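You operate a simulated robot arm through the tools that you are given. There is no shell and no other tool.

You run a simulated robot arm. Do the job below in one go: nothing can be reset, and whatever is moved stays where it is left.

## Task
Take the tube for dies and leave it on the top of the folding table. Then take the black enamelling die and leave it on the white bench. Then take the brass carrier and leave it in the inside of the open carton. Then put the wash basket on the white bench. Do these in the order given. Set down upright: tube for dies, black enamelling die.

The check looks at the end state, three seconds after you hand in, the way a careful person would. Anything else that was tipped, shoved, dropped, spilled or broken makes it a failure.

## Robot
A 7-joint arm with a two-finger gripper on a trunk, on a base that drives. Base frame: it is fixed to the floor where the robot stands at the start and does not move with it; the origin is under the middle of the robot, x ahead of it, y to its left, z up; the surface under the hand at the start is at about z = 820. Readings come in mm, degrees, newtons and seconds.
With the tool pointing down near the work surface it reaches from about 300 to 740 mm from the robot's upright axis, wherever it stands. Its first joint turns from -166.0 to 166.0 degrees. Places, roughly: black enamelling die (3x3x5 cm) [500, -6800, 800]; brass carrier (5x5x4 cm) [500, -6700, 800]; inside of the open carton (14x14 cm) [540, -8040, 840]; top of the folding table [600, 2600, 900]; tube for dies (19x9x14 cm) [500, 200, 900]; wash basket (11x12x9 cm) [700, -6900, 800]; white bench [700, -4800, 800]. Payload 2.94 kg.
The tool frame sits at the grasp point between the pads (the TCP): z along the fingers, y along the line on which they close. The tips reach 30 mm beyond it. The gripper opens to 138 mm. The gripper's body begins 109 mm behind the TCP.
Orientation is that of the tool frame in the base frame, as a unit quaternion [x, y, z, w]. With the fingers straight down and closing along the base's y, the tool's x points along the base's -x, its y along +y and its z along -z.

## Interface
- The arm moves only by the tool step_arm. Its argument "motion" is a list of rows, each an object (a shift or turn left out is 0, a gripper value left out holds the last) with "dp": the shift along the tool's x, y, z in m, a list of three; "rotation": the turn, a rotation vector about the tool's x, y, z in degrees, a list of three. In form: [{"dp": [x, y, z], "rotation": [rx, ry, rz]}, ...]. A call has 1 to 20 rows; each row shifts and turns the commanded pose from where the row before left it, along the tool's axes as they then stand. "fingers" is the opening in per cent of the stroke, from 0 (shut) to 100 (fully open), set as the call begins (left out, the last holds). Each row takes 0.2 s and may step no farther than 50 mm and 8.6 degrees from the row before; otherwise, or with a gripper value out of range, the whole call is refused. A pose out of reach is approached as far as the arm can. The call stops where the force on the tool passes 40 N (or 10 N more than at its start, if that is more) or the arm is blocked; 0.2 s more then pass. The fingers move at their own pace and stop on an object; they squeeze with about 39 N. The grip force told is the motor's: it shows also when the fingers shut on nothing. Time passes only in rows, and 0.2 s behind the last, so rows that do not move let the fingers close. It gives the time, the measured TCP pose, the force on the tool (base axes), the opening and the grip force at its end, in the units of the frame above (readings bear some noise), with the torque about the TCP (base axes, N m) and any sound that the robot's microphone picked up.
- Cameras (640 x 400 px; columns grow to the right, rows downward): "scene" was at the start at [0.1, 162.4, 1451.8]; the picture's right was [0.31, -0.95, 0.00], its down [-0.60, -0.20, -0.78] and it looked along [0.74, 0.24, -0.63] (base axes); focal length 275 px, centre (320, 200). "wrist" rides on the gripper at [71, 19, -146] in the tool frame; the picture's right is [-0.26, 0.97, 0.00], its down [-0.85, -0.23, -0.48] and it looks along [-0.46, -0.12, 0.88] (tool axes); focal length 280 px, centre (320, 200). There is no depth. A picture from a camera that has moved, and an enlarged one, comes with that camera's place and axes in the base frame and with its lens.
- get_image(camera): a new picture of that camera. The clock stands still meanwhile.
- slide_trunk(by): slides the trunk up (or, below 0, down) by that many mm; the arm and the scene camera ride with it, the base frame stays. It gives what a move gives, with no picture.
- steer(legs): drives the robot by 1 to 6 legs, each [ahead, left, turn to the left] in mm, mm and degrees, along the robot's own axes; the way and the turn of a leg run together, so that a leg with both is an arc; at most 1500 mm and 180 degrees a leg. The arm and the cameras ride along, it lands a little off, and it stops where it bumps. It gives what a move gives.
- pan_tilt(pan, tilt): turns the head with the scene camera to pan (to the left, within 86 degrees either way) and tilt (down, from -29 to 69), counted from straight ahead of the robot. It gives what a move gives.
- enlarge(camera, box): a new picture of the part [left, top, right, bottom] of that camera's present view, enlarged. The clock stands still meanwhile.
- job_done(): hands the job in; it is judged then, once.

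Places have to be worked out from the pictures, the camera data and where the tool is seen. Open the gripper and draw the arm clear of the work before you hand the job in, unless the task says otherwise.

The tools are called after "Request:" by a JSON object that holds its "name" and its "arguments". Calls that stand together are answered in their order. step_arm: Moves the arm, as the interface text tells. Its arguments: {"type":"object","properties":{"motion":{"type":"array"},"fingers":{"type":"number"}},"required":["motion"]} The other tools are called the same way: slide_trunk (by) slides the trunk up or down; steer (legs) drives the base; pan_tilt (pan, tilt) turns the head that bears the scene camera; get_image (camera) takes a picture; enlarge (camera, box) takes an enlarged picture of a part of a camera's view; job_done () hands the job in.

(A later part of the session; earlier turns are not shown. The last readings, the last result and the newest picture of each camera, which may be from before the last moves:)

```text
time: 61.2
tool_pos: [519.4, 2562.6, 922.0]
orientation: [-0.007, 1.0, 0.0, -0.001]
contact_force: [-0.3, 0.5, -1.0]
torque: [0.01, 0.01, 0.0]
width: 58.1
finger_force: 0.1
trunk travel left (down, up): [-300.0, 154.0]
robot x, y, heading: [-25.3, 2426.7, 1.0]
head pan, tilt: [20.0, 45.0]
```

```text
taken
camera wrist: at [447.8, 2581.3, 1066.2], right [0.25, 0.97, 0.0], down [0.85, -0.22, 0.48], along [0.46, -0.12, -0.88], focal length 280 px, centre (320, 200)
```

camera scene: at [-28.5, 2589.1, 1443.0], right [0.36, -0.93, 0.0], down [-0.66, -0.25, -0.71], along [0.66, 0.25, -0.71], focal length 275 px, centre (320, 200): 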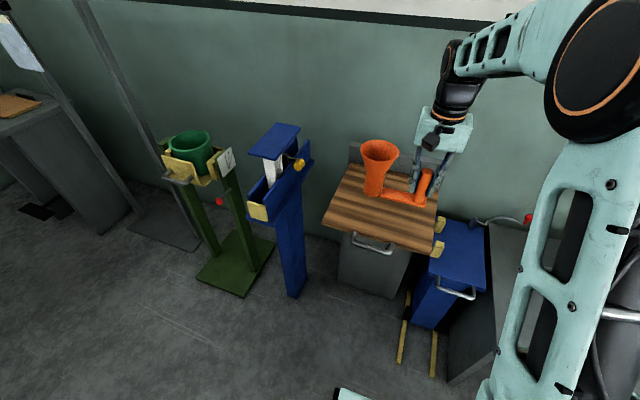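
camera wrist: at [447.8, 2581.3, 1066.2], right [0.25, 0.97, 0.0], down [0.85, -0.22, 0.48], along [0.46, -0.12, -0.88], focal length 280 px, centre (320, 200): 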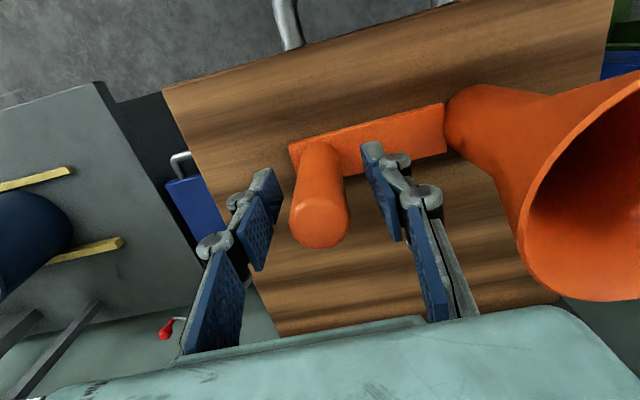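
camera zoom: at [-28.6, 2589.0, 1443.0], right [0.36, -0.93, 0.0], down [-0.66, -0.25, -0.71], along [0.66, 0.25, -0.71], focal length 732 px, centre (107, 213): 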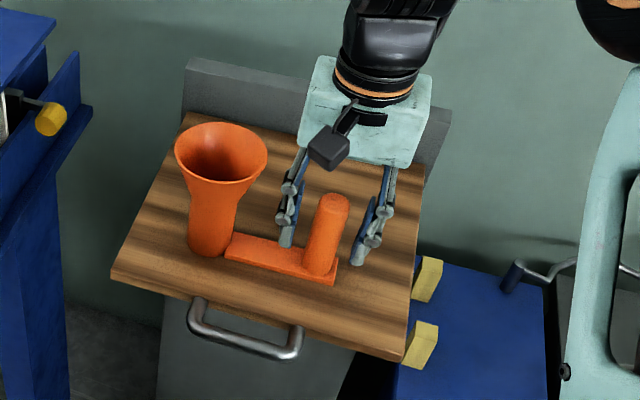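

The tube stands upright on the folding table. I raise the hand clear, pull in, and back out.

Request:
{"name": "step_arm", "arguments": {"motion": [{"dp": [0, 0, -0.03]}, {"dp": [0, 0, -0.04]}, {"dp": [0, 0, -0.045]}, {"dp": [0, 0, -0.045]}, {"dp": [0.035, 0, 0]}, {"dp": [0.035, 0, 0]}, {"dp": [0.03, 0, 0]}, {"dp": [0, 0, 0]}]}}

Request:
{"name": "steer", "arguments": {"legs": [[-320, 0, -0.9]]}}

Request:
{"name": "pan_tilt", "arguments": {"pan": 10, "tilt": 35}}

Request:
{"name": "get_image", "arguments": {"camera": "scene"}}

Request:
{"name": "pan_tilt", "arguments": {"pan": -80, "tilt": 20}}

Request:
{"name": "get_image", "arguments": {"camera": "scene"}}

```text
time: 63.0
tool_pos: [417.8, 2560.8, 1079.5]
orientation: [-0.007, 1.0, 0.0, 0.0]
contact_force: [1.1, -0.1, 1.1]
torque: [0.0, -0.02, 0.0]
width: 58.2
finger_force: 0.2
trunk travel left (down, up): [-300.0, 154.0]
robot x, y, heading: [-22.6, 2429.0, 0.9]
head pan, tilt: [20.0, 45.0]
```

```text
time: 65.1
tool_pos: [101.8, 2550.7, 1080.5]
orientation: [0.002, 1.0, 0.0, 0.0]
contact_force: [0.3, -0.6, -0.5]
torque: [0.0, -0.02, 0.01]
width: 58.1
finger_force: 0.0
trunk travel left (down, up): [-300.0, 154.0]
robot x, y, heading: [-336.0, 2420.9, 0.2]
head pan, tilt: [20.0, 45.0]
```

```text
time: 65.8
tool_pos: [102.3, 2551.7, 1079.6]
orientation: [0.002, 1.0, 0.0, 0.0]
contact_force: [-0.3, -0.6, -0.2]
torque: [0.01, -0.03, 0.01]
width: 58.0
finger_force: 0.0
trunk travel left (down, up): [-300.0, 154.0]
robot x, y, heading: [-338.5, 2422.8, 0.1]
head pan, tilt: [10.0, 35.0]
```

```text
taken
camera scene: at [-334.2, 2574.7, 1457.8], right [0.17, -0.99, 0.0], down [-0.57, -0.1, -0.82], along [0.81, 0.14, -0.57], focal length 275 px, centre (320, 200)
```

scene: 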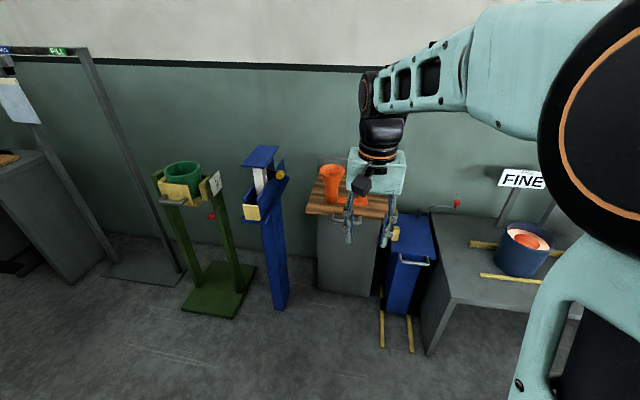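

```text
time: 67.5
tool_pos: [101.5, 2551.0, 1080.6]
orientation: [0.001, 1.0, 0.0, 0.0]
contact_force: [0.2, 0.3, -0.6]
torque: [-0.02, 0.0, 0.03]
width: 57.8
finger_force: 0.0
trunk travel left (down, up): [-300.0, 154.0]
robot x, y, heading: [-340.2, 2422.8, -0.3]
head pan, tilt: [-80.0, 20.0]
```

```text
taken
camera scene: at [-404.9, 2467.8, 1481.7], right [-0.99, -0.17, 0.0], down [-0.06, 0.34, -0.94], along [0.16, -0.93, -0.34], focal length 275 px, centre (320, 200)
```

scene: 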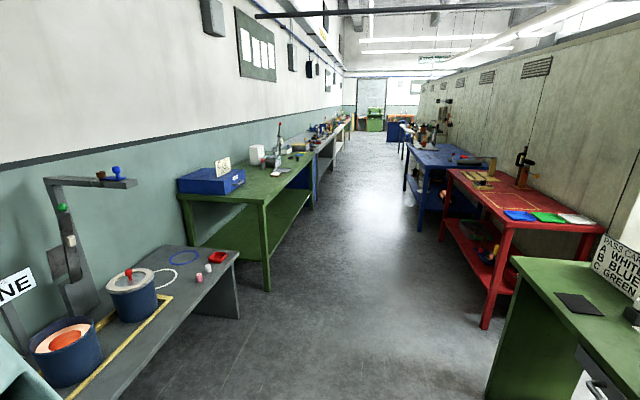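

The tube stands fine and the aisle to the right is clear. I strafe right 4.5 m, then check pose and view.

Request:
{"name": "steer", "arguments": {"legs": [[0, -1500, 0], [0, -1500, 0], [0, -1500, 0]]}}

Request:
{"name": "get_image", "arguments": {"camera": "scene"}}

```text
time: 106.7
tool_pos: [173.7, -1933.9, 1080.8]
orientation: [-0.024, 1.0, 0.0, 0.001]
contact_force: [-1.0, -0.1, -1.3]
torque: [0.01, -0.03, -0.01]
width: 57.8
finger_force: 0.1
trunk travel left (down, up): [-300.0, 154.0]
robot x, y, heading: [-264.6, -2087.0, 2.5]
head pan, tilt: [-80.0, 20.0]
```

```text
taken
camera scene: at [-329.8, -2043.1, 1481.7], right [-0.98, -0.22, 0.0], down [-0.08, 0.33, -0.94], along [0.21, -0.92, -0.34], focal length 275 px, centre (320, 200)
```

scene: 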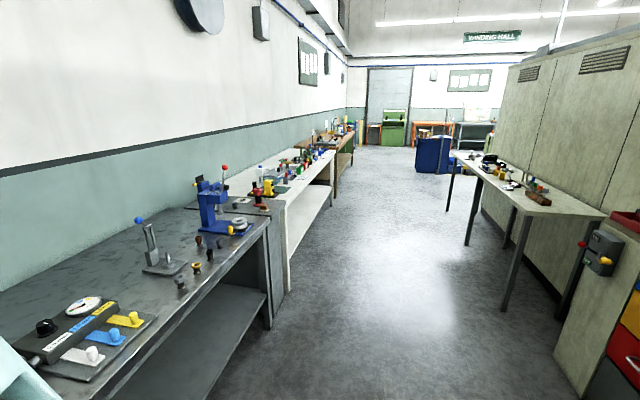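

The white-topped bench ahead on the left side must be the white bench. I correct the heading and drift, then strafe 2.6 m to look at it in passing.

Request:
{"name": "steer", "arguments": {"legs": [[-80, 0, -2.5], [0, -1300, 0], [0, -1300, 0]]}}

Request:
{"name": "pan_tilt", "arguments": {"pan": -10, "tilt": 35}}

Request:
{"name": "get_image", "arguments": {"camera": "scene"}}

Request:
{"name": "pan_tilt", "arguments": {"pan": -65, "tilt": 25}}

Request:
{"name": "get_image", "arguments": {"camera": "scene"}}

```text
time: 130.2
tool_pos: [46.6, -4573.5, 1080.3]
orientation: [0.01, 1.0, 0.0, 0.0]
contact_force: [-0.9, 0.0, -0.8]
torque: [0.01, 0.01, -0.06]
width: 57.9
finger_force: 0.0
trunk travel left (down, up): [-300.0, 154.0]
robot x, y, heading: [-396.7, -4697.5, -0.8]
head pan, tilt: [-80.0, 20.0]
```

```text
time: 131.6
tool_pos: [46.3, -4574.7, 1080.0]
orientation: [0.009, 1.0, -0.001, 0.0]
contact_force: [-0.4, 0.0, 0.6]
torque: [-0.05, 0.01, -0.02]
width: 57.8
finger_force: 0.0
trunk travel left (down, up): [-300.0, 154.0]
robot x, y, heading: [-396.5, -4696.8, -0.9]
head pan, tilt: [-10.0, 35.0]
```

```text
taken
camera scene: at [-390.6, -4576.0, 1457.9], right [-0.19, -0.98, 0.0], down [-0.56, 0.11, -0.82], along [0.8, -0.16, -0.57], focal length 275 px, centre (320, 200)
```

scene: 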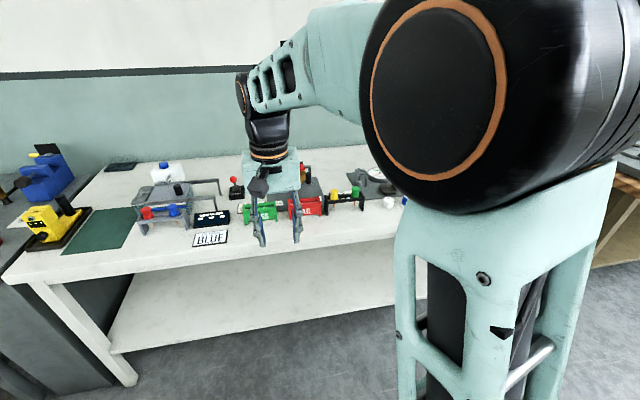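

```text
time: 132.9
tool_pos: [47.4, -4573.2, 1079.9]
orientation: [0.009, 1.0, 0.0, 0.001]
contact_force: [-0.1, 0.0, 0.2]
torque: [0.01, -0.04, -0.02]
width: 57.8
finger_force: 0.1
trunk travel left (down, up): [-300.0, 154.0]
robot x, y, heading: [-396.0, -4698.5, -0.9]
head pan, tilt: [-65.0, 25.0]
```

```text
taken
camera scene: at [-439.4, -4643.4, 1473.6], right [-0.91, -0.41, 0.0], down [-0.17, 0.39, -0.91], along [0.37, -0.83, -0.42], focal length 275 px, centre (320, 200)
```

scene: 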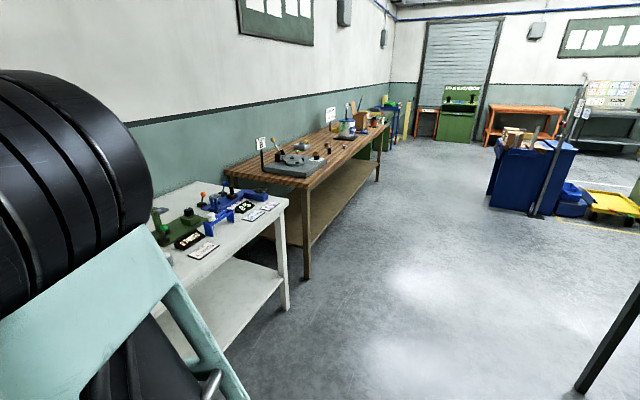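

The items to fetch should be on the brown workbench further right, with the carton at its far end. I strafe on 2.15 m.

Request:
{"name": "steer", "arguments": {"legs": [[0, -1100, 0.9], [0, -1080, 0]]}}

Request:
{"name": "pan_tilt", "arguments": {"pan": 0, "tilt": 30}}

Request:
{"name": "get_image", "arguments": {"camera": "scene"}}

Request:
{"name": "pan_tilt", "arguments": {"pan": -50, "tilt": 30}}

Request:
{"name": "get_image", "arguments": {"camera": "scene"}}

```text
time: 152.1
tool_pos: [13.0, -6746.5, 1080.7]
orientation: [0.005, 1.0, 0.0, 0.0]
contact_force: [-0.6, -0.6, 0.2]
torque: [-0.01, 0.0, -0.05]
width: 57.9
finger_force: 0.1
trunk travel left (down, up): [-300.0, 154.0]
robot x, y, heading: [-430.8, -6869.2, -0.5]
head pan, tilt: [-65.0, 25.0]
```

```text
time: 153.5
tool_pos: [12.7, -6747.7, 1080.0]
orientation: [0.004, 1.0, 0.0, 0.0]
contact_force: [0.3, 0.3, 0.2]
torque: [0.01, -0.01, 0.0]
width: 58.0
finger_force: 0.1
trunk travel left (down, up): [-300.0, 154.0]
robot x, y, heading: [-432.8, -6870.3, -0.6]
head pan, tilt: [0.0, 30.0]
```

```text
taken
camera scene: at [-421.0, -6736.0, 1465.6], right [-0.01, -1.0, 0.0], down [-0.5, 0.01, -0.87], along [0.87, -0.01, -0.5], focal length 275 px, centre (320, 200)
```

scene: 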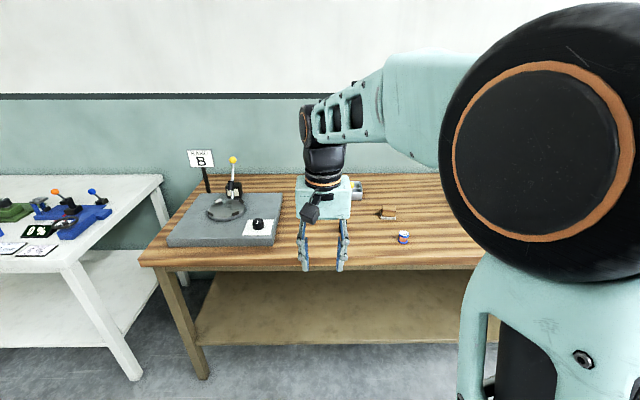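

```text
time: 154.7
tool_pos: [11.1, -6746.4, 1080.2]
orientation: [0.005, 1.0, 0.0, 0.0]
contact_force: [0.0, 0.0, 0.6]
torque: [0.03, 0.0, 0.02]
width: 57.9
finger_force: 0.0
trunk travel left (down, up): [-300.0, 154.0]
robot x, y, heading: [-433.2, -6873.9, -0.5]
head pan, tilt: [-50.0, 30.0]
```

```text
taken
camera scene: at [-453.9, -6804.8, 1465.6], right [-0.77, -0.64, 0.0], down [-0.32, 0.39, -0.87], along [0.55, -0.67, -0.5], focal length 275 px, centre (320, 200)
```

scene: 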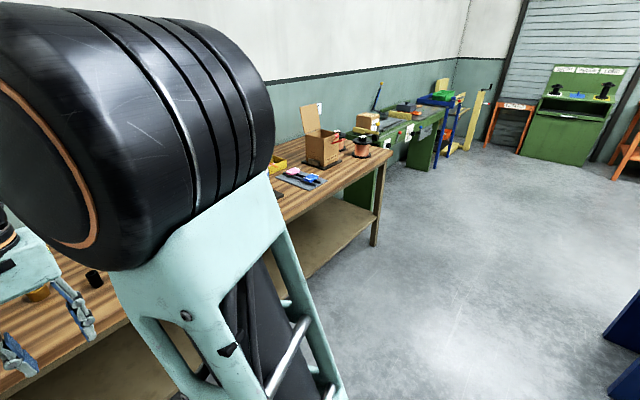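

The wanted things are hidden behind the hand and elbow. I drive ahead to the bench (front edge ≈ x 286, same as the first table) and view from above with the wrist camera.

Request:
{"name": "steer", "arguments": {"legs": [[420, 0, 0.5]]}}

Request:
{"name": "get_image", "arguments": {"camera": "wrist"}}

Request:
{"name": "pan_tilt", "arguments": {"pan": 10, "tilt": 50}}

Request:
{"name": "get_image", "arguments": {"camera": "scene"}}

```text
time: 157.3
tool_pos: [432.3, -6747.9, 1080.5]
orientation: [0.002, 1.0, -0.001, 0.0]
contact_force: [0.8, -1.3, 0.0]
torque: [0.0, 0.02, 0.01]
width: 58.1
finger_force: 0.0
trunk travel left (down, up): [-300.0, 154.0]
robot x, y, heading: [-7.7, -6875.9, -0.5]
head pan, tilt: [-50.0, 30.0]
```

```text
taken
camera wrist: at [361.6, -6728.0, 1225.9], right [0.27, 0.96, 0.0], down [0.85, -0.23, 0.48], along [0.46, -0.13, -0.88], focal length 280 px, centre (320, 200)
```

wrist: 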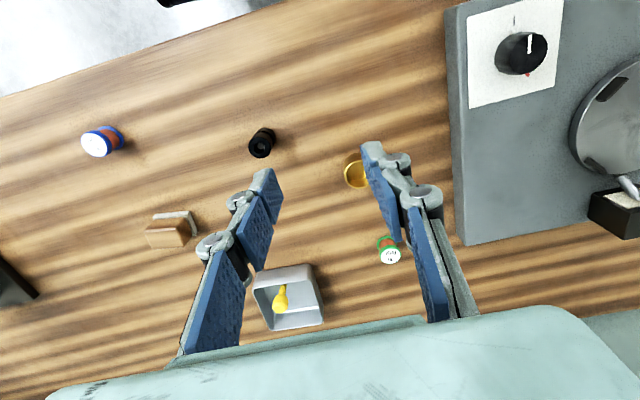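

```text
time: 158.6
tool_pos: [433.8, -6747.0, 1079.9]
orientation: [0.003, 1.0, 0.0, 0.0]
contact_force: [0.6, -0.2, 0.3]
torque: [0.02, -0.05, 0.01]
width: 58.0
finger_force: 0.0
trunk travel left (down, up): [-300.0, 154.0]
robot x, y, heading: [-12.0, -6873.0, -0.2]
head pan, tilt: [10.0, 50.0]
```

```text
taken
camera scene: at [-15.1, -6725.6, 1436.1], right [0.17, -0.99, 0.0], down [-0.75, -0.13, -0.64], along [0.63, 0.11, -0.77], focal length 275 px, centre (320, 200)
```

scene: 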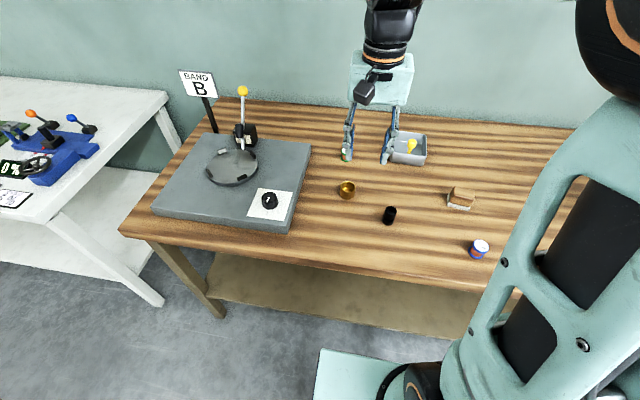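

I see the black die, the brass carrier (a cup-like ring), and a grey basket holding a yellow thing. I enlarge each.

Request:
{"name": "enlarge", "arguments": {"camera": "scene", "box": [320, 120, 460, 230]}}

Request:
{"name": "enlarge", "arguments": {"camera": "wrist", "box": [230, 110, 430, 340]}}

```text
3.64 times, centred on (390, 175) of scene
camera zoom: at [-15.1, -6725.6, 1436.1], right [0.17, -0.99, 0.0], down [-0.75, -0.13, -0.64], along [0.63, 0.11, -0.77], focal length 999 px, centre (66, 291)
```

zoom: 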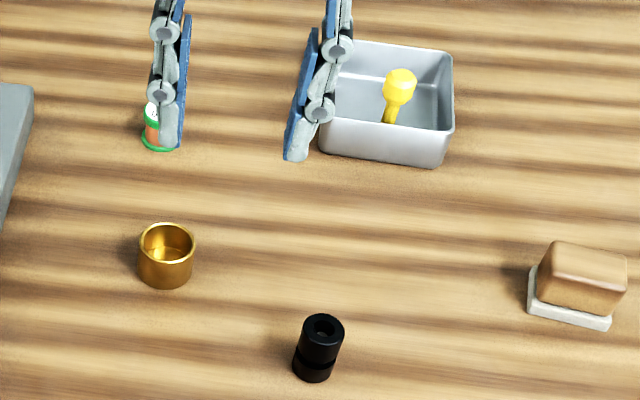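

```text
1.74 times, centred on (330, 225) of wrist
camera zoom: at [361.5, -6728.0, 1226.0], right [0.27, 0.96, 0.0], down [0.85, -0.23, 0.48], along [0.46, -0.13, -0.88], focal length 488 px, centre (303, 156)
```

zoom: 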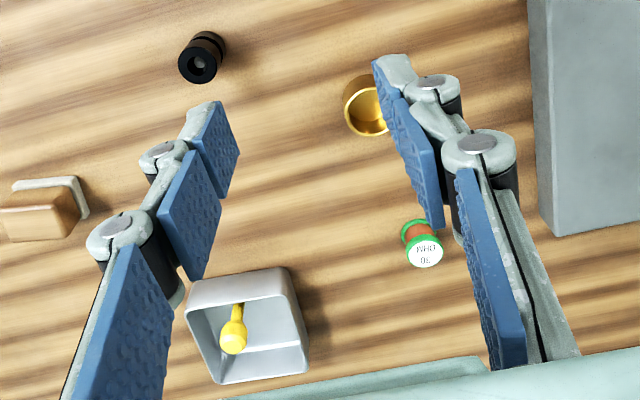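

The die stands near (453, -6836). I move over it and lower to a safe height for a closer look.

Request:
{"name": "step_arm", "arguments": {"motion": [{"dp": [-0.007, -0.03, 0]}, {"dp": [-0.007, -0.03, 0]}, {"dp": [-0.006, -0.029, 0]}, {"dp": [0, 0, 0.04]}, {"dp": [0, 0, 0.04]}, {"dp": [0, 0, 0]}]}}

Request:
{"name": "get_image", "arguments": {"camera": "wrist"}}

Request:
{"name": "enlarge", "arguments": {"camera": "scene", "box": [320, 120, 460, 230]}}

```text
time: 160.0
tool_pos: [451.8, -6838.5, 1001.1]
orientation: [0.002, 1.0, -0.001, 0.0]
contact_force: [-0.1, 0.1, -0.3]
torque: [-0.01, 0.02, -0.02]
width: 57.9
finger_force: 0.0
trunk travel left (down, up): [-300.0, 154.0]
robot x, y, heading: [-11.4, -6874.8, -0.3]
head pan, tilt: [10.0, 50.0]
```

```text
taken
camera wrist: at [380.0, -6818.1, 1146.0], right [0.27, 0.96, 0.0], down [0.85, -0.23, 0.48], along [0.46, -0.13, -0.88], focal length 280 px, centre (320, 200)
```

wrist: 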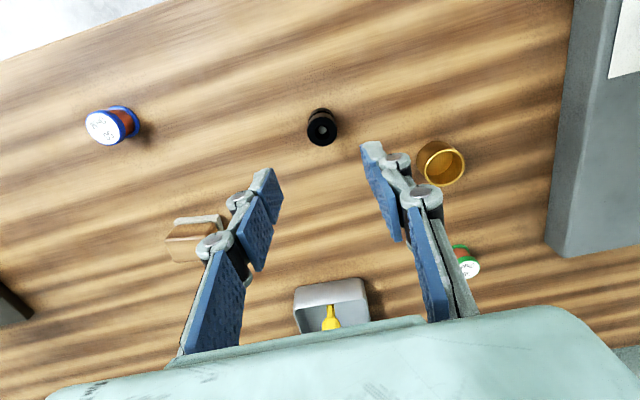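

```text
3.64 times, centred on (390, 175) of scene
camera zoom: at [-15.1, -6725.5, 1436.1], right [0.17, -0.99, 0.0], down [-0.76, -0.13, -0.64], along [0.63, 0.11, -0.77], focal length 999 px, centre (66, 291)
```

zoom: 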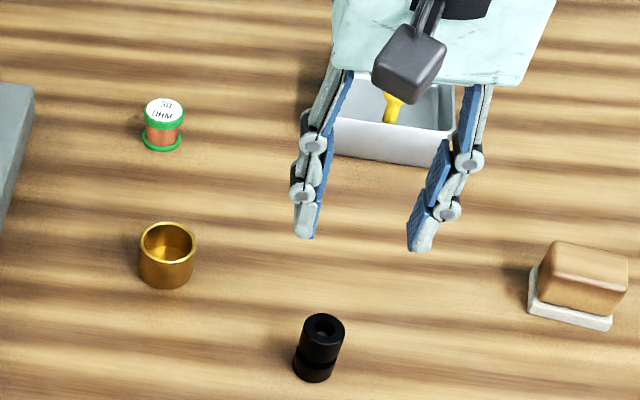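

The die sits almost under the tool. I lower to 930 and re-measure.

Request:
{"name": "step_arm", "arguments": {"motion": [{"dp": [0, 0, 0.035]}, {"dp": [0, 0, 0.035]}, {"dp": [0, 0, 0]}]}}

Request:
{"name": "get_image", "arguments": {"camera": "wrist"}}

Request:
{"name": "enlarge", "arguments": {"camera": "scene", "box": [320, 120, 460, 230]}}

```text
time: 160.8
tool_pos: [450.7, -6837.4, 930.7]
orientation: [0.003, 1.0, 0.0, -0.001]
contact_force: [-0.6, 0.4, 0.7]
torque: [0.0, 0.02, -0.01]
width: 57.9
finger_force: 0.1
trunk travel left (down, up): [-300.0, 154.0]
robot x, y, heading: [-9.3, -6877.3, -0.3]
head pan, tilt: [10.0, 50.0]
```

```text
taken
camera wrist: at [378.7, -6817.4, 1076.2], right [0.27, 0.96, 0.0], down [0.85, -0.23, 0.48], along [0.46, -0.13, -0.88], focal length 280 px, centre (320, 200)
```

wrist: 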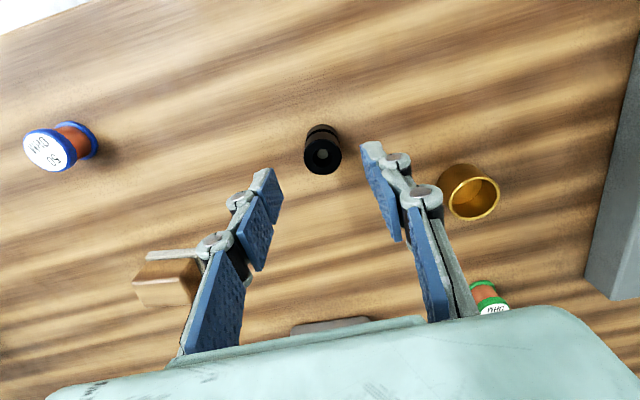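

```text
3.64 times, centred on (390, 175) of scene
camera zoom: at [-15.1, -6725.5, 1436.1], right [0.17, -0.99, 0.0], down [-0.76, -0.13, -0.64], along [0.63, 0.11, -0.77], focal length 999 px, centre (66, 291)
```

zoom: 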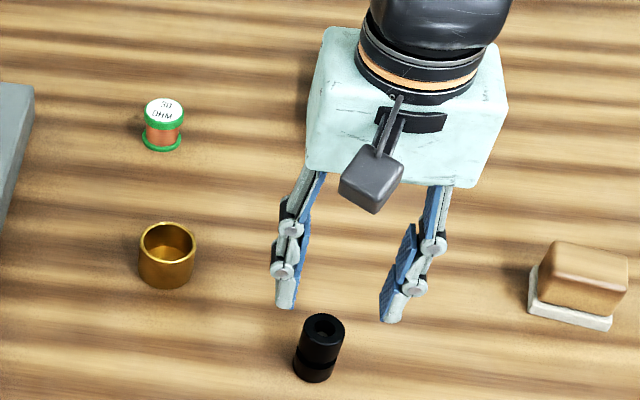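

The die's top reads z ≈ 859 at (453, -6837). I go down around it to TCP ≈ 852.

Request:
{"name": "step_arm", "arguments": {"motion": [{"dp": [-0.002, 0, 0.03]}, {"dp": [0, 0, 0.025]}, {"dp": [0, 0, 0.023]}, {"dp": [0, 0, 0]}]}}

Request:
{"name": "get_image", "arguments": {"camera": "wrist"}}

Request:
{"name": "enlarge", "arguments": {"camera": "scene", "box": [340, 160, 440, 240]}}

```text
time: 161.8
tool_pos: [451.6, -6836.4, 851.9]
orientation: [0.003, 1.0, -0.001, 0.0]
contact_force: [-0.4, 0.6, 0.3]
torque: [-0.03, -0.01, 0.04]
width: 57.9
finger_force: 0.0
trunk travel left (down, up): [-300.0, 154.0]
robot x, y, heading: [-9.4, -6874.7, -0.1]
head pan, tilt: [10.0, 50.0]
```

```text
taken
camera wrist: at [381.0, -6816.5, 997.9], right [0.27, 0.96, 0.0], down [0.85, -0.23, 0.48], along [0.46, -0.13, -0.88], focal length 280 px, centre (320, 200)
```

wrist: 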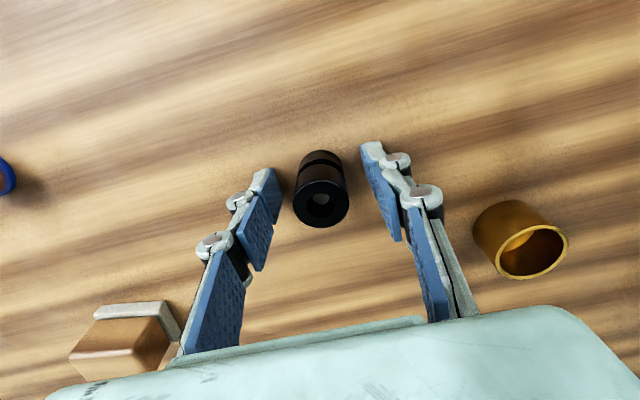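

```text
5.00 times, centred on (390, 200) of scene
camera zoom: at [-15.0, -6725.5, 1436.1], right [0.17, -0.99, 0.0], down [-0.76, -0.13, -0.64], along [0.63, 0.11, -0.77], focal length 1374 px, centre (-30, 200)
```

zoom: 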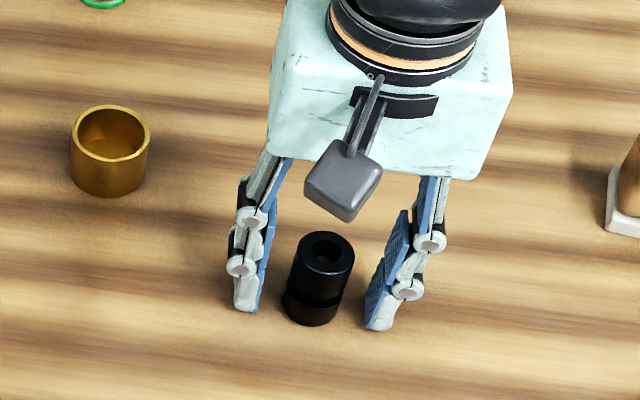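

The die is centred between the fingers. I lower 4 mm more and close.

Request:
{"name": "step_arm", "arguments": {"motion": [{"dp": [-0.002, 0, 0.004]}, {"dp": [0, 0, 0]}]}}

Request:
{"name": "step_arm", "arguments": {"motion": [{"dp": [0, 0, 0]}, {"dp": [0, 0, 0]}, {"dp": [0, 0, 0]}, {"dp": [0, 0, 0]}], "fingers": 0}}

Request:
{"name": "step_arm", "arguments": {"motion": [{"dp": [0, 0, -0.01]}, {"dp": [0, 0, -0.02]}, {"dp": [0, 0, -0.03]}, {"dp": [0, 0, 0]}]}}

Request:
{"name": "get_image", "arguments": {"camera": "wrist"}}

Request:
{"name": "enlarge", "arguments": {"camera": "scene", "box": [340, 140, 440, 240]}}

```text
time: 162.4
tool_pos: [454.9, -6836.6, 849.2]
orientation: [0.003, 1.0, 0.0, 0.001]
contact_force: [-5.4, 0.6, 14.9]
torque: [0.06, 0.19, -0.04]
width: 59.0
finger_force: 0.6
trunk travel left (down, up): [-300.0, 154.0]
robot x, y, heading: [-9.3, -6878.6, -0.1]
head pan, tilt: [10.0, 50.0]
```

```text
time: 163.4
tool_pos: [456.7, -6837.4, 849.6]
orientation: [0.002, 1.0, 0.0, 0.003]
contact_force: [5.5, -1.7, 27.3]
torque: [-0.08, 0.07, -0.01]
width: 28.2
finger_force: 39.1
trunk travel left (down, up): [-300.0, 154.0]
robot x, y, heading: [-13.5, -6873.2, -0.3]
head pan, tilt: [10.0, 50.0]
```

```text
time: 164.4
tool_pos: [456.2, -6835.8, 908.9]
orientation: [0.003, 1.0, 0.0, -0.001]
contact_force: [0.3, 0.6, 0.1]
torque: [0.01, -0.02, 0.0]
width: 28.2
finger_force: 39.1
trunk travel left (down, up): [-300.0, 154.0]
robot x, y, heading: [-10.2, -6870.4, -0.2]
head pan, tilt: [10.0, 50.0]
```

```text
taken
camera wrist: at [385.8, -6816.8, 1054.5], right [0.27, 0.96, 0.0], down [0.85, -0.23, 0.47], along [0.46, -0.13, -0.88], focal length 280 px, centre (320, 200)
```

wrist: 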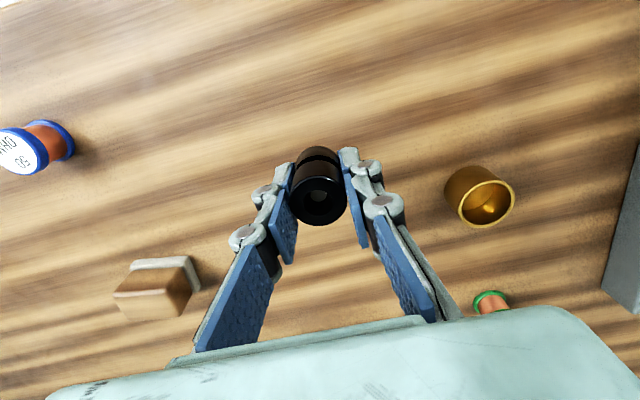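

```text
4.00 times, centred on (390, 190) of scene
camera zoom: at [-15.2, -6725.5, 1436.1], right [0.17, -0.99, 0.0], down [-0.76, -0.13, -0.64], along [0.63, 0.11, -0.77], focal length 1099 px, centre (40, 240)
```

zoom: 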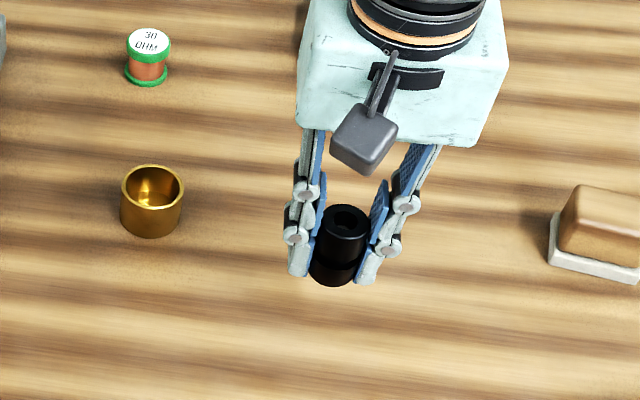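

The die is held (fingertips touched the bench at TCP 849, so the bench is z ≈ 820). I raise it, back out, and drive left to the white bench.

Request:
{"name": "step_arm", "arguments": {"motion": [{"dp": [0, 0, -0.04]}, {"dp": [0, 0, -0.045]}, {"dp": [0, 0, -0.045]}, {"dp": [0, 0, -0.04]}, {"dp": [0.02, 0.02, 0]}, {"dp": [0.02, 0.02, 0]}, {"dp": [0, 0, 0]}]}}

Request:
{"name": "steer", "arguments": {"legs": [[-380, 0, 0], [0, 1000, 0], [0, 1000, 0]]}}

Request:
{"name": "pan_tilt", "arguments": {"pan": 25, "tilt": 35}}

Request:
{"name": "get_image", "arguments": {"camera": "scene"}}

Request:
{"name": "get_image", "arguments": {"camera": "wrist"}}

```text
time: 166.0
tool_pos: [417.8, -6795.7, 1077.1]
orientation: [0.002, 1.0, 0.0, 0.0]
contact_force: [-0.1, -1.0, 0.2]
torque: [0.01, 0.01, 0.01]
width: 28.5
finger_force: 38.8
trunk travel left (down, up): [-300.0, 154.0]
robot x, y, heading: [-7.0, -6872.3, -0.0]
head pan, tilt: [10.0, 50.0]
```

```text
time: 185.8
tool_pos: [34.5, -4795.7, 1076.1]
orientation: [0.0, 1.0, 0.0, -0.001]
contact_force: [-1.2, -0.2, -1.0]
torque: [0.0, -0.01, -0.01]
width: 28.2
finger_force: 38.9
trunk travel left (down, up): [-300.0, 154.0]
robot x, y, heading: [-392.4, -4877.1, 0.2]
head pan, tilt: [10.0, 50.0]
```

```text
time: 186.5
tool_pos: [34.5, -4795.5, 1076.5]
orientation: [-0.001, 1.0, -0.001, 0.0]
contact_force: [0.3, 0.0, -0.3]
torque: [0.0, 0.0, 0.01]
width: 28.2
finger_force: 39.0
trunk travel left (down, up): [-300.0, 154.0]
robot x, y, heading: [-392.3, -4875.9, -0.1]
head pan, tilt: [25.0, 35.0]
```

```text
taken
camera scene: at [-393.2, -4703.7, 1457.8], right [0.42, -0.91, 0.0], down [-0.52, -0.24, -0.82], along [0.74, 0.35, -0.57], focal length 275 px, centre (320, 200)
```

scene: 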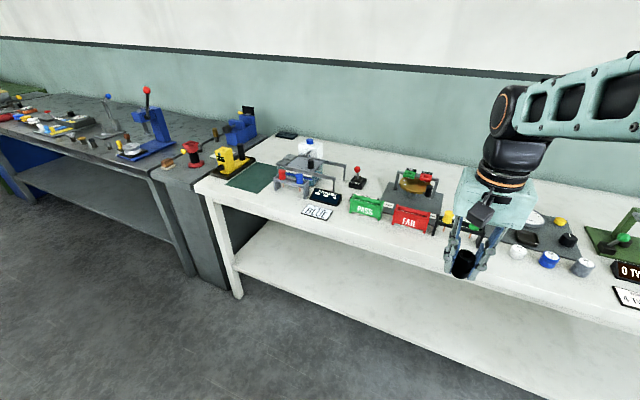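

```text
taken
camera wrist: at [-36.3, -4777.0, 1221.8], right [0.26, 0.97, 0.0], down [0.85, -0.23, 0.48], along [0.46, -0.12, -0.88], focal length 280 px, centre (320, 200)
```

wrist: 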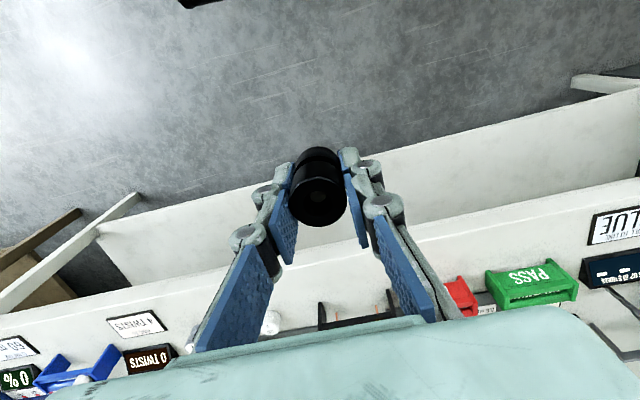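

The bench front edge is near x 285 with free strips at the front. I drive closer to choose open spots for the die and later the basket.

Request:
{"name": "steer", "arguments": {"legs": [[385, 0, 0]]}}

Request:
{"name": "pan_tilt", "arguments": {"pan": 35, "tilt": 45}}

Request:
{"name": "get_image", "arguments": {"camera": "scene"}}

Request:
{"name": "get_image", "arguments": {"camera": "wrist"}}

```text
time: 189.0
tool_pos: [421.3, -4794.0, 1075.5]
orientation: [-0.002, 1.0, -0.001, -0.001]
contact_force: [-0.6, 0.3, -1.2]
torque: [-0.03, 0.02, -0.01]
width: 28.4
finger_force: 39.3
trunk travel left (down, up): [-300.0, 154.0]
robot x, y, heading: [-5.3, -4876.5, 0.1]
head pan, tilt: [25.0, 35.0]
```

```text
time: 189.7
tool_pos: [420.8, -4793.2, 1077.4]
orientation: [-0.003, 1.0, 0.0, 0.0]
contact_force: [0.3, 0.5, -0.7]
torque: [0.0, 0.02, 0.03]
width: 28.3
finger_force: 38.8
trunk travel left (down, up): [-300.0, 154.0]
robot x, y, heading: [-5.9, -4877.8, 0.1]
head pan, tilt: [35.0, 45.0]
```

```text
taken
camera scene: at [-21.3, -4693.4, 1443.1], right [0.58, -0.82, 0.0], down [-0.58, -0.41, -0.71], along [0.58, 0.41, -0.71], focal length 275 px, centre (320, 200)
```

scene: 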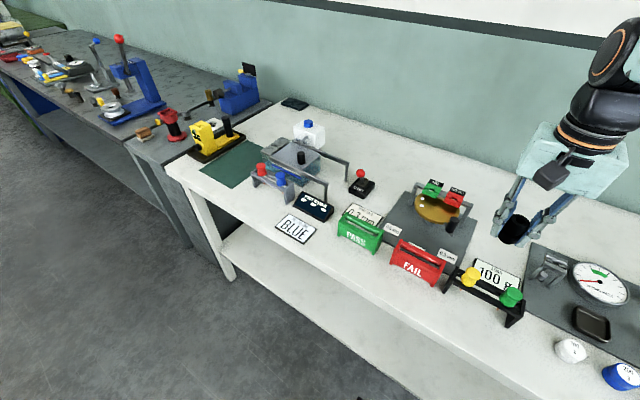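

```text
taken
camera wrist: at [348.9, -4775.0, 1221.9], right [0.26, 0.97, 0.0], down [0.85, -0.23, 0.48], along [0.46, -0.12, -0.88], focal length 280 px, centre (320, 200)
```

wrist: 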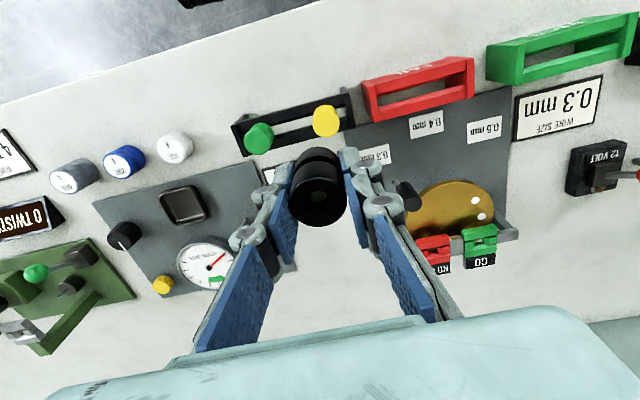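

I enlarge the front strip below the PASS and FAIL boxes and the region right of it to find clear patches.

Request:
{"name": "enlarge", "arguments": {"camera": "scene", "box": [240, 160, 500, 400]}}

Request:
{"name": "pan_tilt", "arguments": {"pan": -10, "tilt": 55}}

Request:
{"name": "get_image", "arguments": {"camera": "scene"}}

Request:
{"name": "pan_tilt", "arguments": {"pan": -50, "tilt": 40}}

Request:
{"name": "get_image", "arguments": {"camera": "scene"}}

```text
1.67 times, centred on (370, 280) of scene
camera zoom: at [-21.3, -4693.4, 1443.1], right [0.58, -0.82, 0.0], down [-0.58, -0.41, -0.71], along [0.58, 0.41, -0.71], focal length 458 px, centre (237, 67)
```

zoom: 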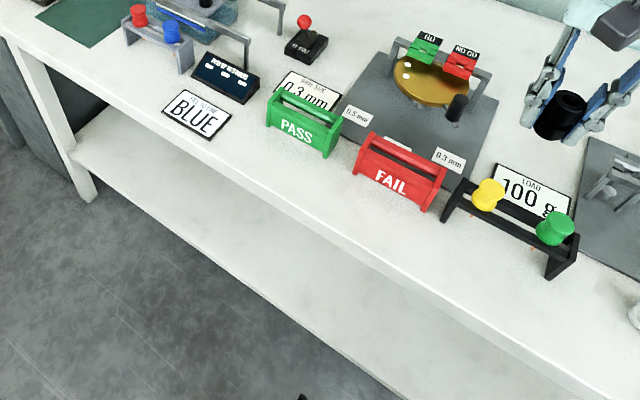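

```text
time: 190.8
tool_pos: [420.7, -4795.5, 1076.3]
orientation: [-0.002, 1.0, 0.0, 0.0]
contact_force: [-0.2, 1.2, -1.2]
torque: [-0.02, 0.0, -0.01]
width: 28.4
finger_force: 38.5
trunk travel left (down, up): [-300.0, 154.0]
robot x, y, heading: [-3.6, -4874.6, 0.1]
head pan, tilt: [-10.0, 55.0]
```

```text
taken
camera scene: at [-16.7, -4752.5, 1429.6], right [-0.17, -0.99, 0.0], down [-0.81, 0.14, -0.57], along [0.57, -0.1, -0.82], focal length 275 px, centre (320, 200)
```

scene: 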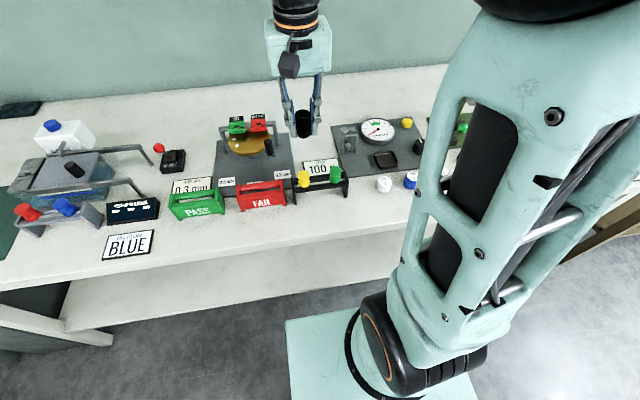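

```text
time: 191.9
tool_pos: [420.0, -4793.9, 1075.9]
orientation: [-0.002, 1.0, 0.0, 0.0]
contact_force: [-0.5, 0.2, -0.3]
torque: [0.0, 0.04, 0.01]
width: 28.5
finger_force: 38.3
trunk travel left (down, up): [-300.0, 154.0]
robot x, y, heading: [-6.6, -4874.9, 0.1]
head pan, tilt: [-50.0, 40.0]
```

```text
taken
camera scene: at [-32.9, -4805.2, 1450.3], right [-0.76, -0.65, 0.0], down [-0.42, 0.49, -0.77], along [0.49, -0.58, -0.64], focal length 275 px, centre (320, 200)
```

scene: 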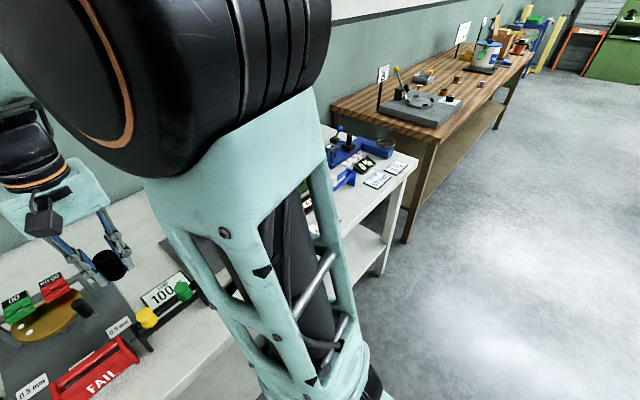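

For the die I choose the clear front strip near (352, -4775); for the basket later the gap between the two grey plates (y ≈ -4915…-4765, x > 520) looks big enough. I move the die over its spot and lower it partly.

Request:
{"name": "step_arm", "arguments": {"motion": [{"dp": [0.035, 0.01, 0]}, {"dp": [0.034, 0.01, 0]}, {"dp": [0, 0, 0.04]}, {"dp": [0, 0, 0.04]}, {"dp": [0, 0, 0.04]}, {"dp": [0, 0, 0.04]}, {"dp": [0, 0, 0]}]}}

Request:
{"name": "pan_tilt", "arguments": {"pan": 0, "tilt": 58}}

Request:
{"name": "get_image", "arguments": {"camera": "scene"}}

Request:
{"name": "get_image", "arguments": {"camera": "wrist"}}

```text
time: 193.5
tool_pos: [350.0, -4774.2, 916.0]
orientation: [-0.001, 1.0, 0.0, 0.001]
contact_force: [-0.5, 0.6, -0.6]
torque: [-0.01, 0.01, -0.02]
width: 28.3
finger_force: 39.1
trunk travel left (down, up): [-300.0, 154.0]
robot x, y, heading: [-3.3, -4871.1, 0.5]
head pan, tilt: [-50.0, 40.0]
```

```text
time: 194.7
tool_pos: [351.4, -4773.2, 915.8]
orientation: [-0.002, 1.0, 0.0, 0.001]
contact_force: [0.5, 0.1, -0.4]
torque: [-0.01, -0.02, 0.02]
width: 28.3
finger_force: 38.9
trunk travel left (down, up): [-300.0, 154.0]
robot x, y, heading: [-4.9, -4874.0, 0.2]
head pan, tilt: [0.0, 58.0]
```

```text
taken
camera scene: at [-18.9, -4740.1, 1425.9], right [0.0, -1.0, 0.0], down [-0.85, 0.0, -0.53], along [0.53, 0.0, -0.85], focal length 275 px, centre (320, 200)
```

scene: 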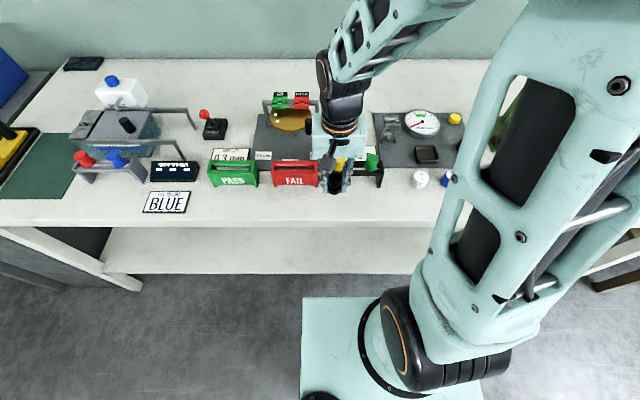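

```text
taken
camera wrist: at [279.5, -4754.6, 1061.7], right [0.26, 0.97, 0.0], down [0.85, -0.23, 0.48], along [0.46, -0.12, -0.88], focal length 280 px, centre (320, 200)
```

wrist: 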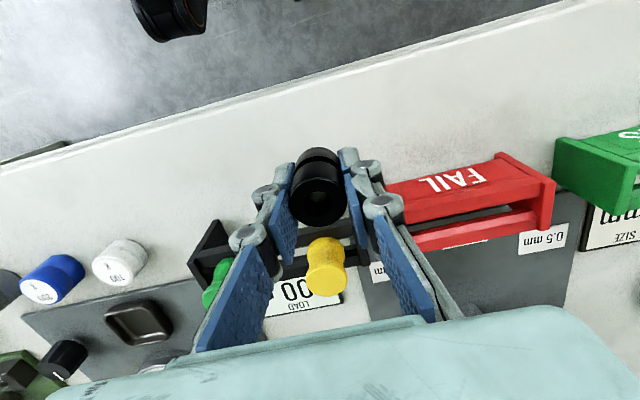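

The spot is clear: the bench edge is at x ≈ 300, FAIL box at x > 378. I shift 6 mm toward me and lower to just above the surface.

Request:
{"name": "step_arm", "arguments": {"motion": [{"dp": [0.006, 0, 0.025]}, {"dp": [0, 0, 0.02]}, {"dp": [0, 0, 0.012]}, {"dp": [0, 0, 0]}]}}

Request:
{"name": "enlarge", "arguments": {"camera": "scene", "box": [270, 120, 400, 220]}}

Request:
{"name": "get_image", "arguments": {"camera": "wrist"}}

```text
time: 195.7
tool_pos: [345.9, -4773.8, 859.2]
orientation: [-0.001, 1.0, 0.001, 0.0]
contact_force: [-0.6, 0.7, 0.1]
torque: [0.0, 0.0, 0.01]
width: 28.4
finger_force: 39.2
trunk travel left (down, up): [-300.0, 154.0]
robot x, y, heading: [-7.2, -4877.6, 0.2]
head pan, tilt: [0.0, 58.0]
```

```text
4.00 times, centred on (335, 170) of scene
camera zoom: at [-18.9, -4740.0, 1425.9], right [0.0, -1.0, 0.0], down [-0.85, 0.0, -0.53], along [0.53, 0.0, -0.85], focal length 1099 px, centre (260, 320)
```

zoom: 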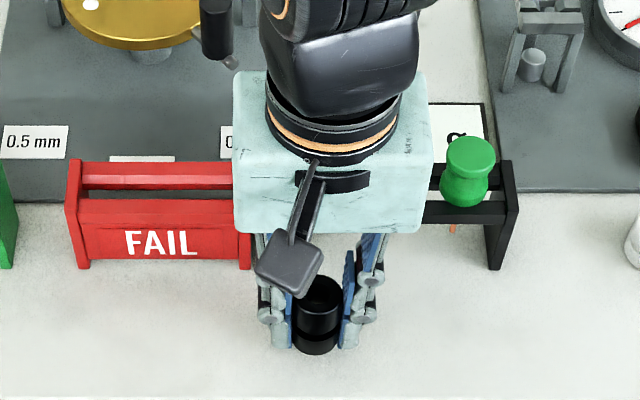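

```text
taken
camera wrist: at [273.9, -4755.0, 1005.6], right [0.26, 0.97, 0.0], down [0.85, -0.23, 0.48], along [0.46, -0.12, -0.88], focal length 280 px, centre (320, 200)
```

wrist: 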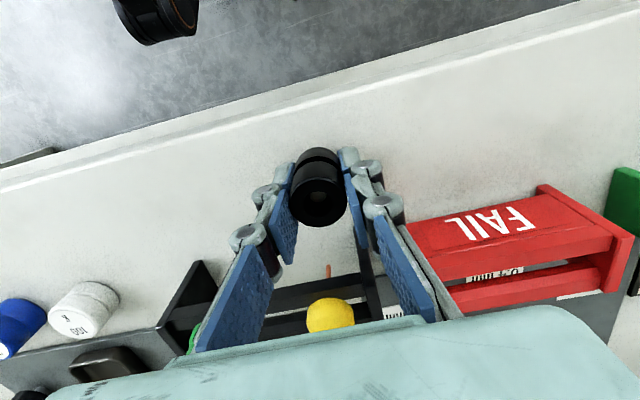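

All clear around. I lower in small steps until the surface is felt.

Request:
{"name": "step_arm", "arguments": {"motion": [{"dp": [0, 0, 0.002]}, {"dp": [0, 0, 0.002]}, {"dp": [0, 0, 0.002]}, {"dp": [0, 0, 0]}]}}

Request:
{"name": "step_arm", "arguments": {"motion": [{"dp": [0, 0, 0.0015]}, {"dp": [0, 0, 0.0015]}, {"dp": [0, 0, 0]}]}}

```text
time: 196.7
tool_pos: [345.4, -4774.4, 852.9]
orientation: [-0.001, 1.0, 0.0, 0.0]
contact_force: [-0.2, -1.0, 0.0]
torque: [0.0, -0.01, -0.01]
width: 28.5
finger_force: 38.6
trunk travel left (down, up): [-300.0, 154.0]
robot x, y, heading: [-7.4, -4875.8, 0.0]
head pan, tilt: [0.0, 58.0]
```

```text
time: 197.4
tool_pos: [346.7, -4773.8, 850.3]
orientation: [-0.001, 1.0, 0.0, 0.0]
contact_force: [-0.7, 0.4, -0.3]
torque: [0.0, 0.04, 0.01]
width: 28.2
finger_force: 38.8
trunk travel left (down, up): [-300.0, 154.0]
robot x, y, heading: [-7.9, -4877.3, 0.1]
head pan, tilt: [0.0, 58.0]
```

Request:
{"name": "step_arm", "arguments": {"motion": [{"dp": [0, 0, 0.0015]}, {"dp": [0, 0, 0.0015]}, {"dp": [0, 0, 0]}]}}

```text
time: 198.2
tool_pos: [346.1, -4774.4, 848.3]
orientation: [-0.002, 1.0, 0.0, 0.003]
contact_force: [-2.4, -0.3, 34.2]
torque: [-0.13, 0.32, -0.03]
width: 28.3
finger_force: 39.2
trunk travel left (down, up): [-300.0, 154.0]
robot x, y, heading: [-3.4, -4876.6, 0.2]
head pan, tilt: [0.0, 58.0]
```

The die is down on the bench (34 N push). I ease up 2 mm and open the fingers.

Request:
{"name": "step_arm", "arguments": {"motion": [{"dp": [0, 0, -0.0018]}, {"dp": [0, 0, 0]}]}}

Request:
{"name": "step_arm", "arguments": {"motion": [{"dp": [0, 0, 0]}, {"dp": [0, 0, 0]}, {"dp": [0, 0, 0]}], "fingers": 38}}

Request:
{"name": "enlarge", "arguments": {"camera": "scene", "box": [270, 120, 400, 220]}}

Request:
{"name": "get_image", "arguments": {"camera": "wrist"}}

```text
time: 198.8
tool_pos: [344.9, -4774.6, 849.8]
orientation: [-0.003, 1.0, 0.0, 0.001]
contact_force: [1.6, 0.0, 22.1]
torque: [-0.06, 0.05, 0.05]
width: 28.3
finger_force: 38.3
trunk travel left (down, up): [-300.0, 154.0]
robot x, y, heading: [-3.1, -4876.2, 0.1]
head pan, tilt: [0.0, 58.0]
```

```text
time: 199.7
tool_pos: [345.3, -4774.6, 848.3]
orientation: [-0.001, 1.0, -0.001, -0.001]
contact_force: [-1.7, 0.2, 3.7]
torque: [0.05, -0.01, -0.04]
width: 53.4
finger_force: 0.1
trunk travel left (down, up): [-300.0, 154.0]
robot x, y, heading: [-9.4, -4875.7, -0.0]
head pan, tilt: [0.0, 58.0]
```

```text
4.00 times, centred on (335, 170) of scene
camera zoom: at [-19.7, -4740.2, 1425.8], right [0.0, -1.0, 0.0], down [-0.85, 0.0, -0.53], along [0.53, 0.0, -0.85], focal length 1099 px, centre (260, 320)
```

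zoom: 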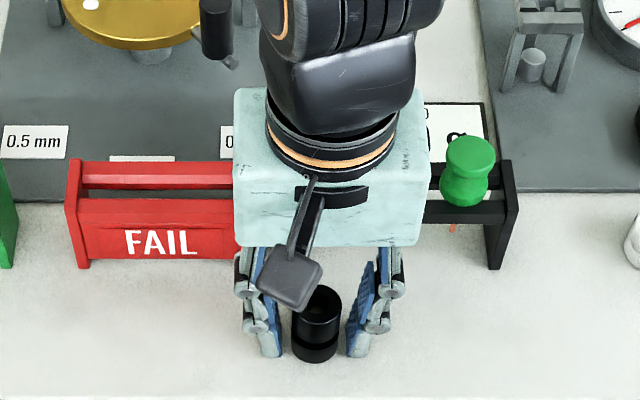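

```text
taken
camera wrist: at [273.1, -4755.1, 994.5], right [0.26, 0.97, 0.0], down [0.85, -0.23, 0.47], along [0.46, -0.12, -0.88], focal length 280 px, centre (320, 200)
```

wrist: 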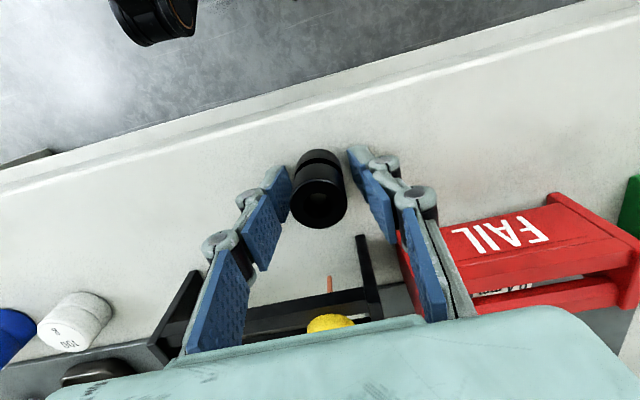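

The die stands upright on its own. I raise the hand straight up, then pan the arm aside to view the planned basket gap.

Request:
{"name": "step_arm", "arguments": {"motion": [{"dp": [0, 0, -0.02]}, {"dp": [0, 0, -0.04]}, {"dp": [0, 0, -0.045]}, {"dp": [0, 0, -0.045]}, {"dp": [0, 0, -0.045]}, {"dp": [0, 0, -0.035]}, {"dp": [0, 0.04, 0]}, {"dp": [0, 0.04, 0]}, {"dp": [0, 0.04, 0]}, {"dp": [0, 0, 0]}]}}

Request:
{"name": "pan_tilt", "arguments": {"pan": -8, "tilt": 45}}

Request:
{"name": "get_image", "arguments": {"camera": "scene"}}

Request:
{"name": "enlarge", "arguments": {"camera": "scene", "box": [240, 100, 480, 260]}}

Request:
{"name": "get_image", "arguments": {"camera": "wrist"}}

```text
time: 201.8
tool_pos: [343.7, -4653.9, 1079.9]
orientation: [-0.001, 1.0, 0.0, -0.001]
contact_force: [-0.6, -0.3, 0.6]
torque: [-0.03, 0.0, 0.04]
width: 52.4
finger_force: 0.0
trunk travel left (down, up): [-300.0, 154.0]
robot x, y, heading: [-5.5, -4875.8, 0.2]
head pan, tilt: [0.0, 58.0]
```

```text
time: 202.6
tool_pos: [344.5, -4655.3, 1081.0]
orientation: [-0.002, 1.0, 0.0, 0.001]
contact_force: [0.5, -0.3, 0.5]
torque: [0.0, -0.01, 0.02]
width: 52.4
finger_force: 0.2
trunk travel left (down, up): [-300.0, 154.0]
robot x, y, heading: [-1.1, -4873.2, 0.1]
head pan, tilt: [-8.0, 45.0]
```

```text
taken
camera scene: at [-7.4, -4751.3, 1443.0], right [-0.14, -0.99, 0.0], down [-0.7, 0.1, -0.71], along [0.7, -0.1, -0.71], focal length 275 px, centre (320, 200)
```

scene: 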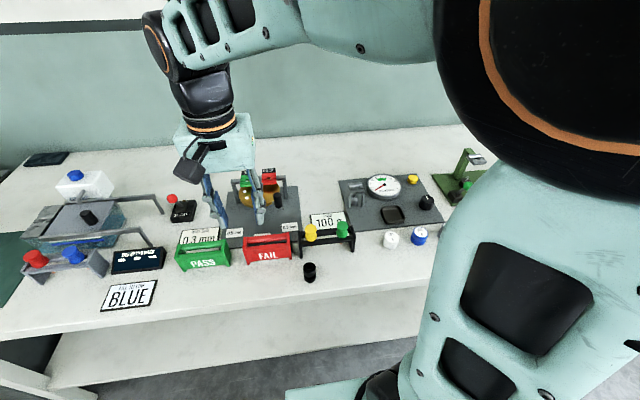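

```text
2.50 times, centred on (360, 180) of scene
camera zoom: at [-7.4, -4751.3, 1443.0], right [-0.14, -0.99, 0.0], down [-0.7, 0.1, -0.71], along [0.7, -0.1, -0.71], focal length 687 px, centre (220, 250)
```

zoom: 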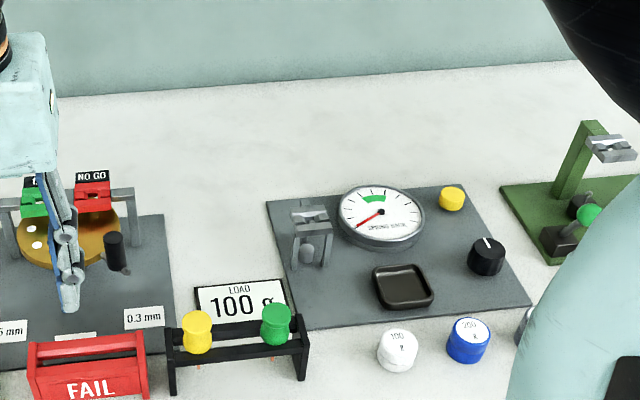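

```text
taken
camera wrist: at [272.5, -4635.2, 1226.1], right [0.26, 0.97, 0.0], down [0.85, -0.23, 0.48], along [0.46, -0.12, -0.88], focal length 280 px, centre (320, 200)
```

wrist: 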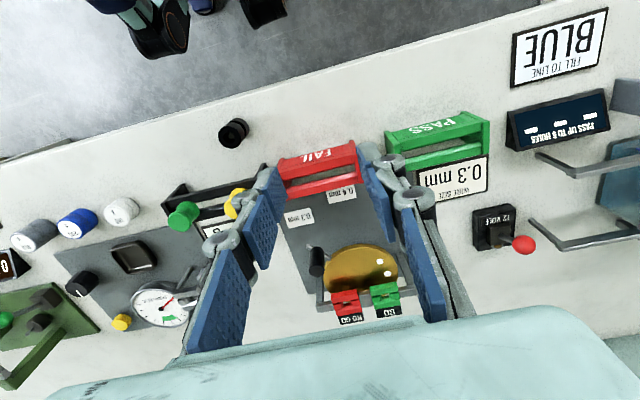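

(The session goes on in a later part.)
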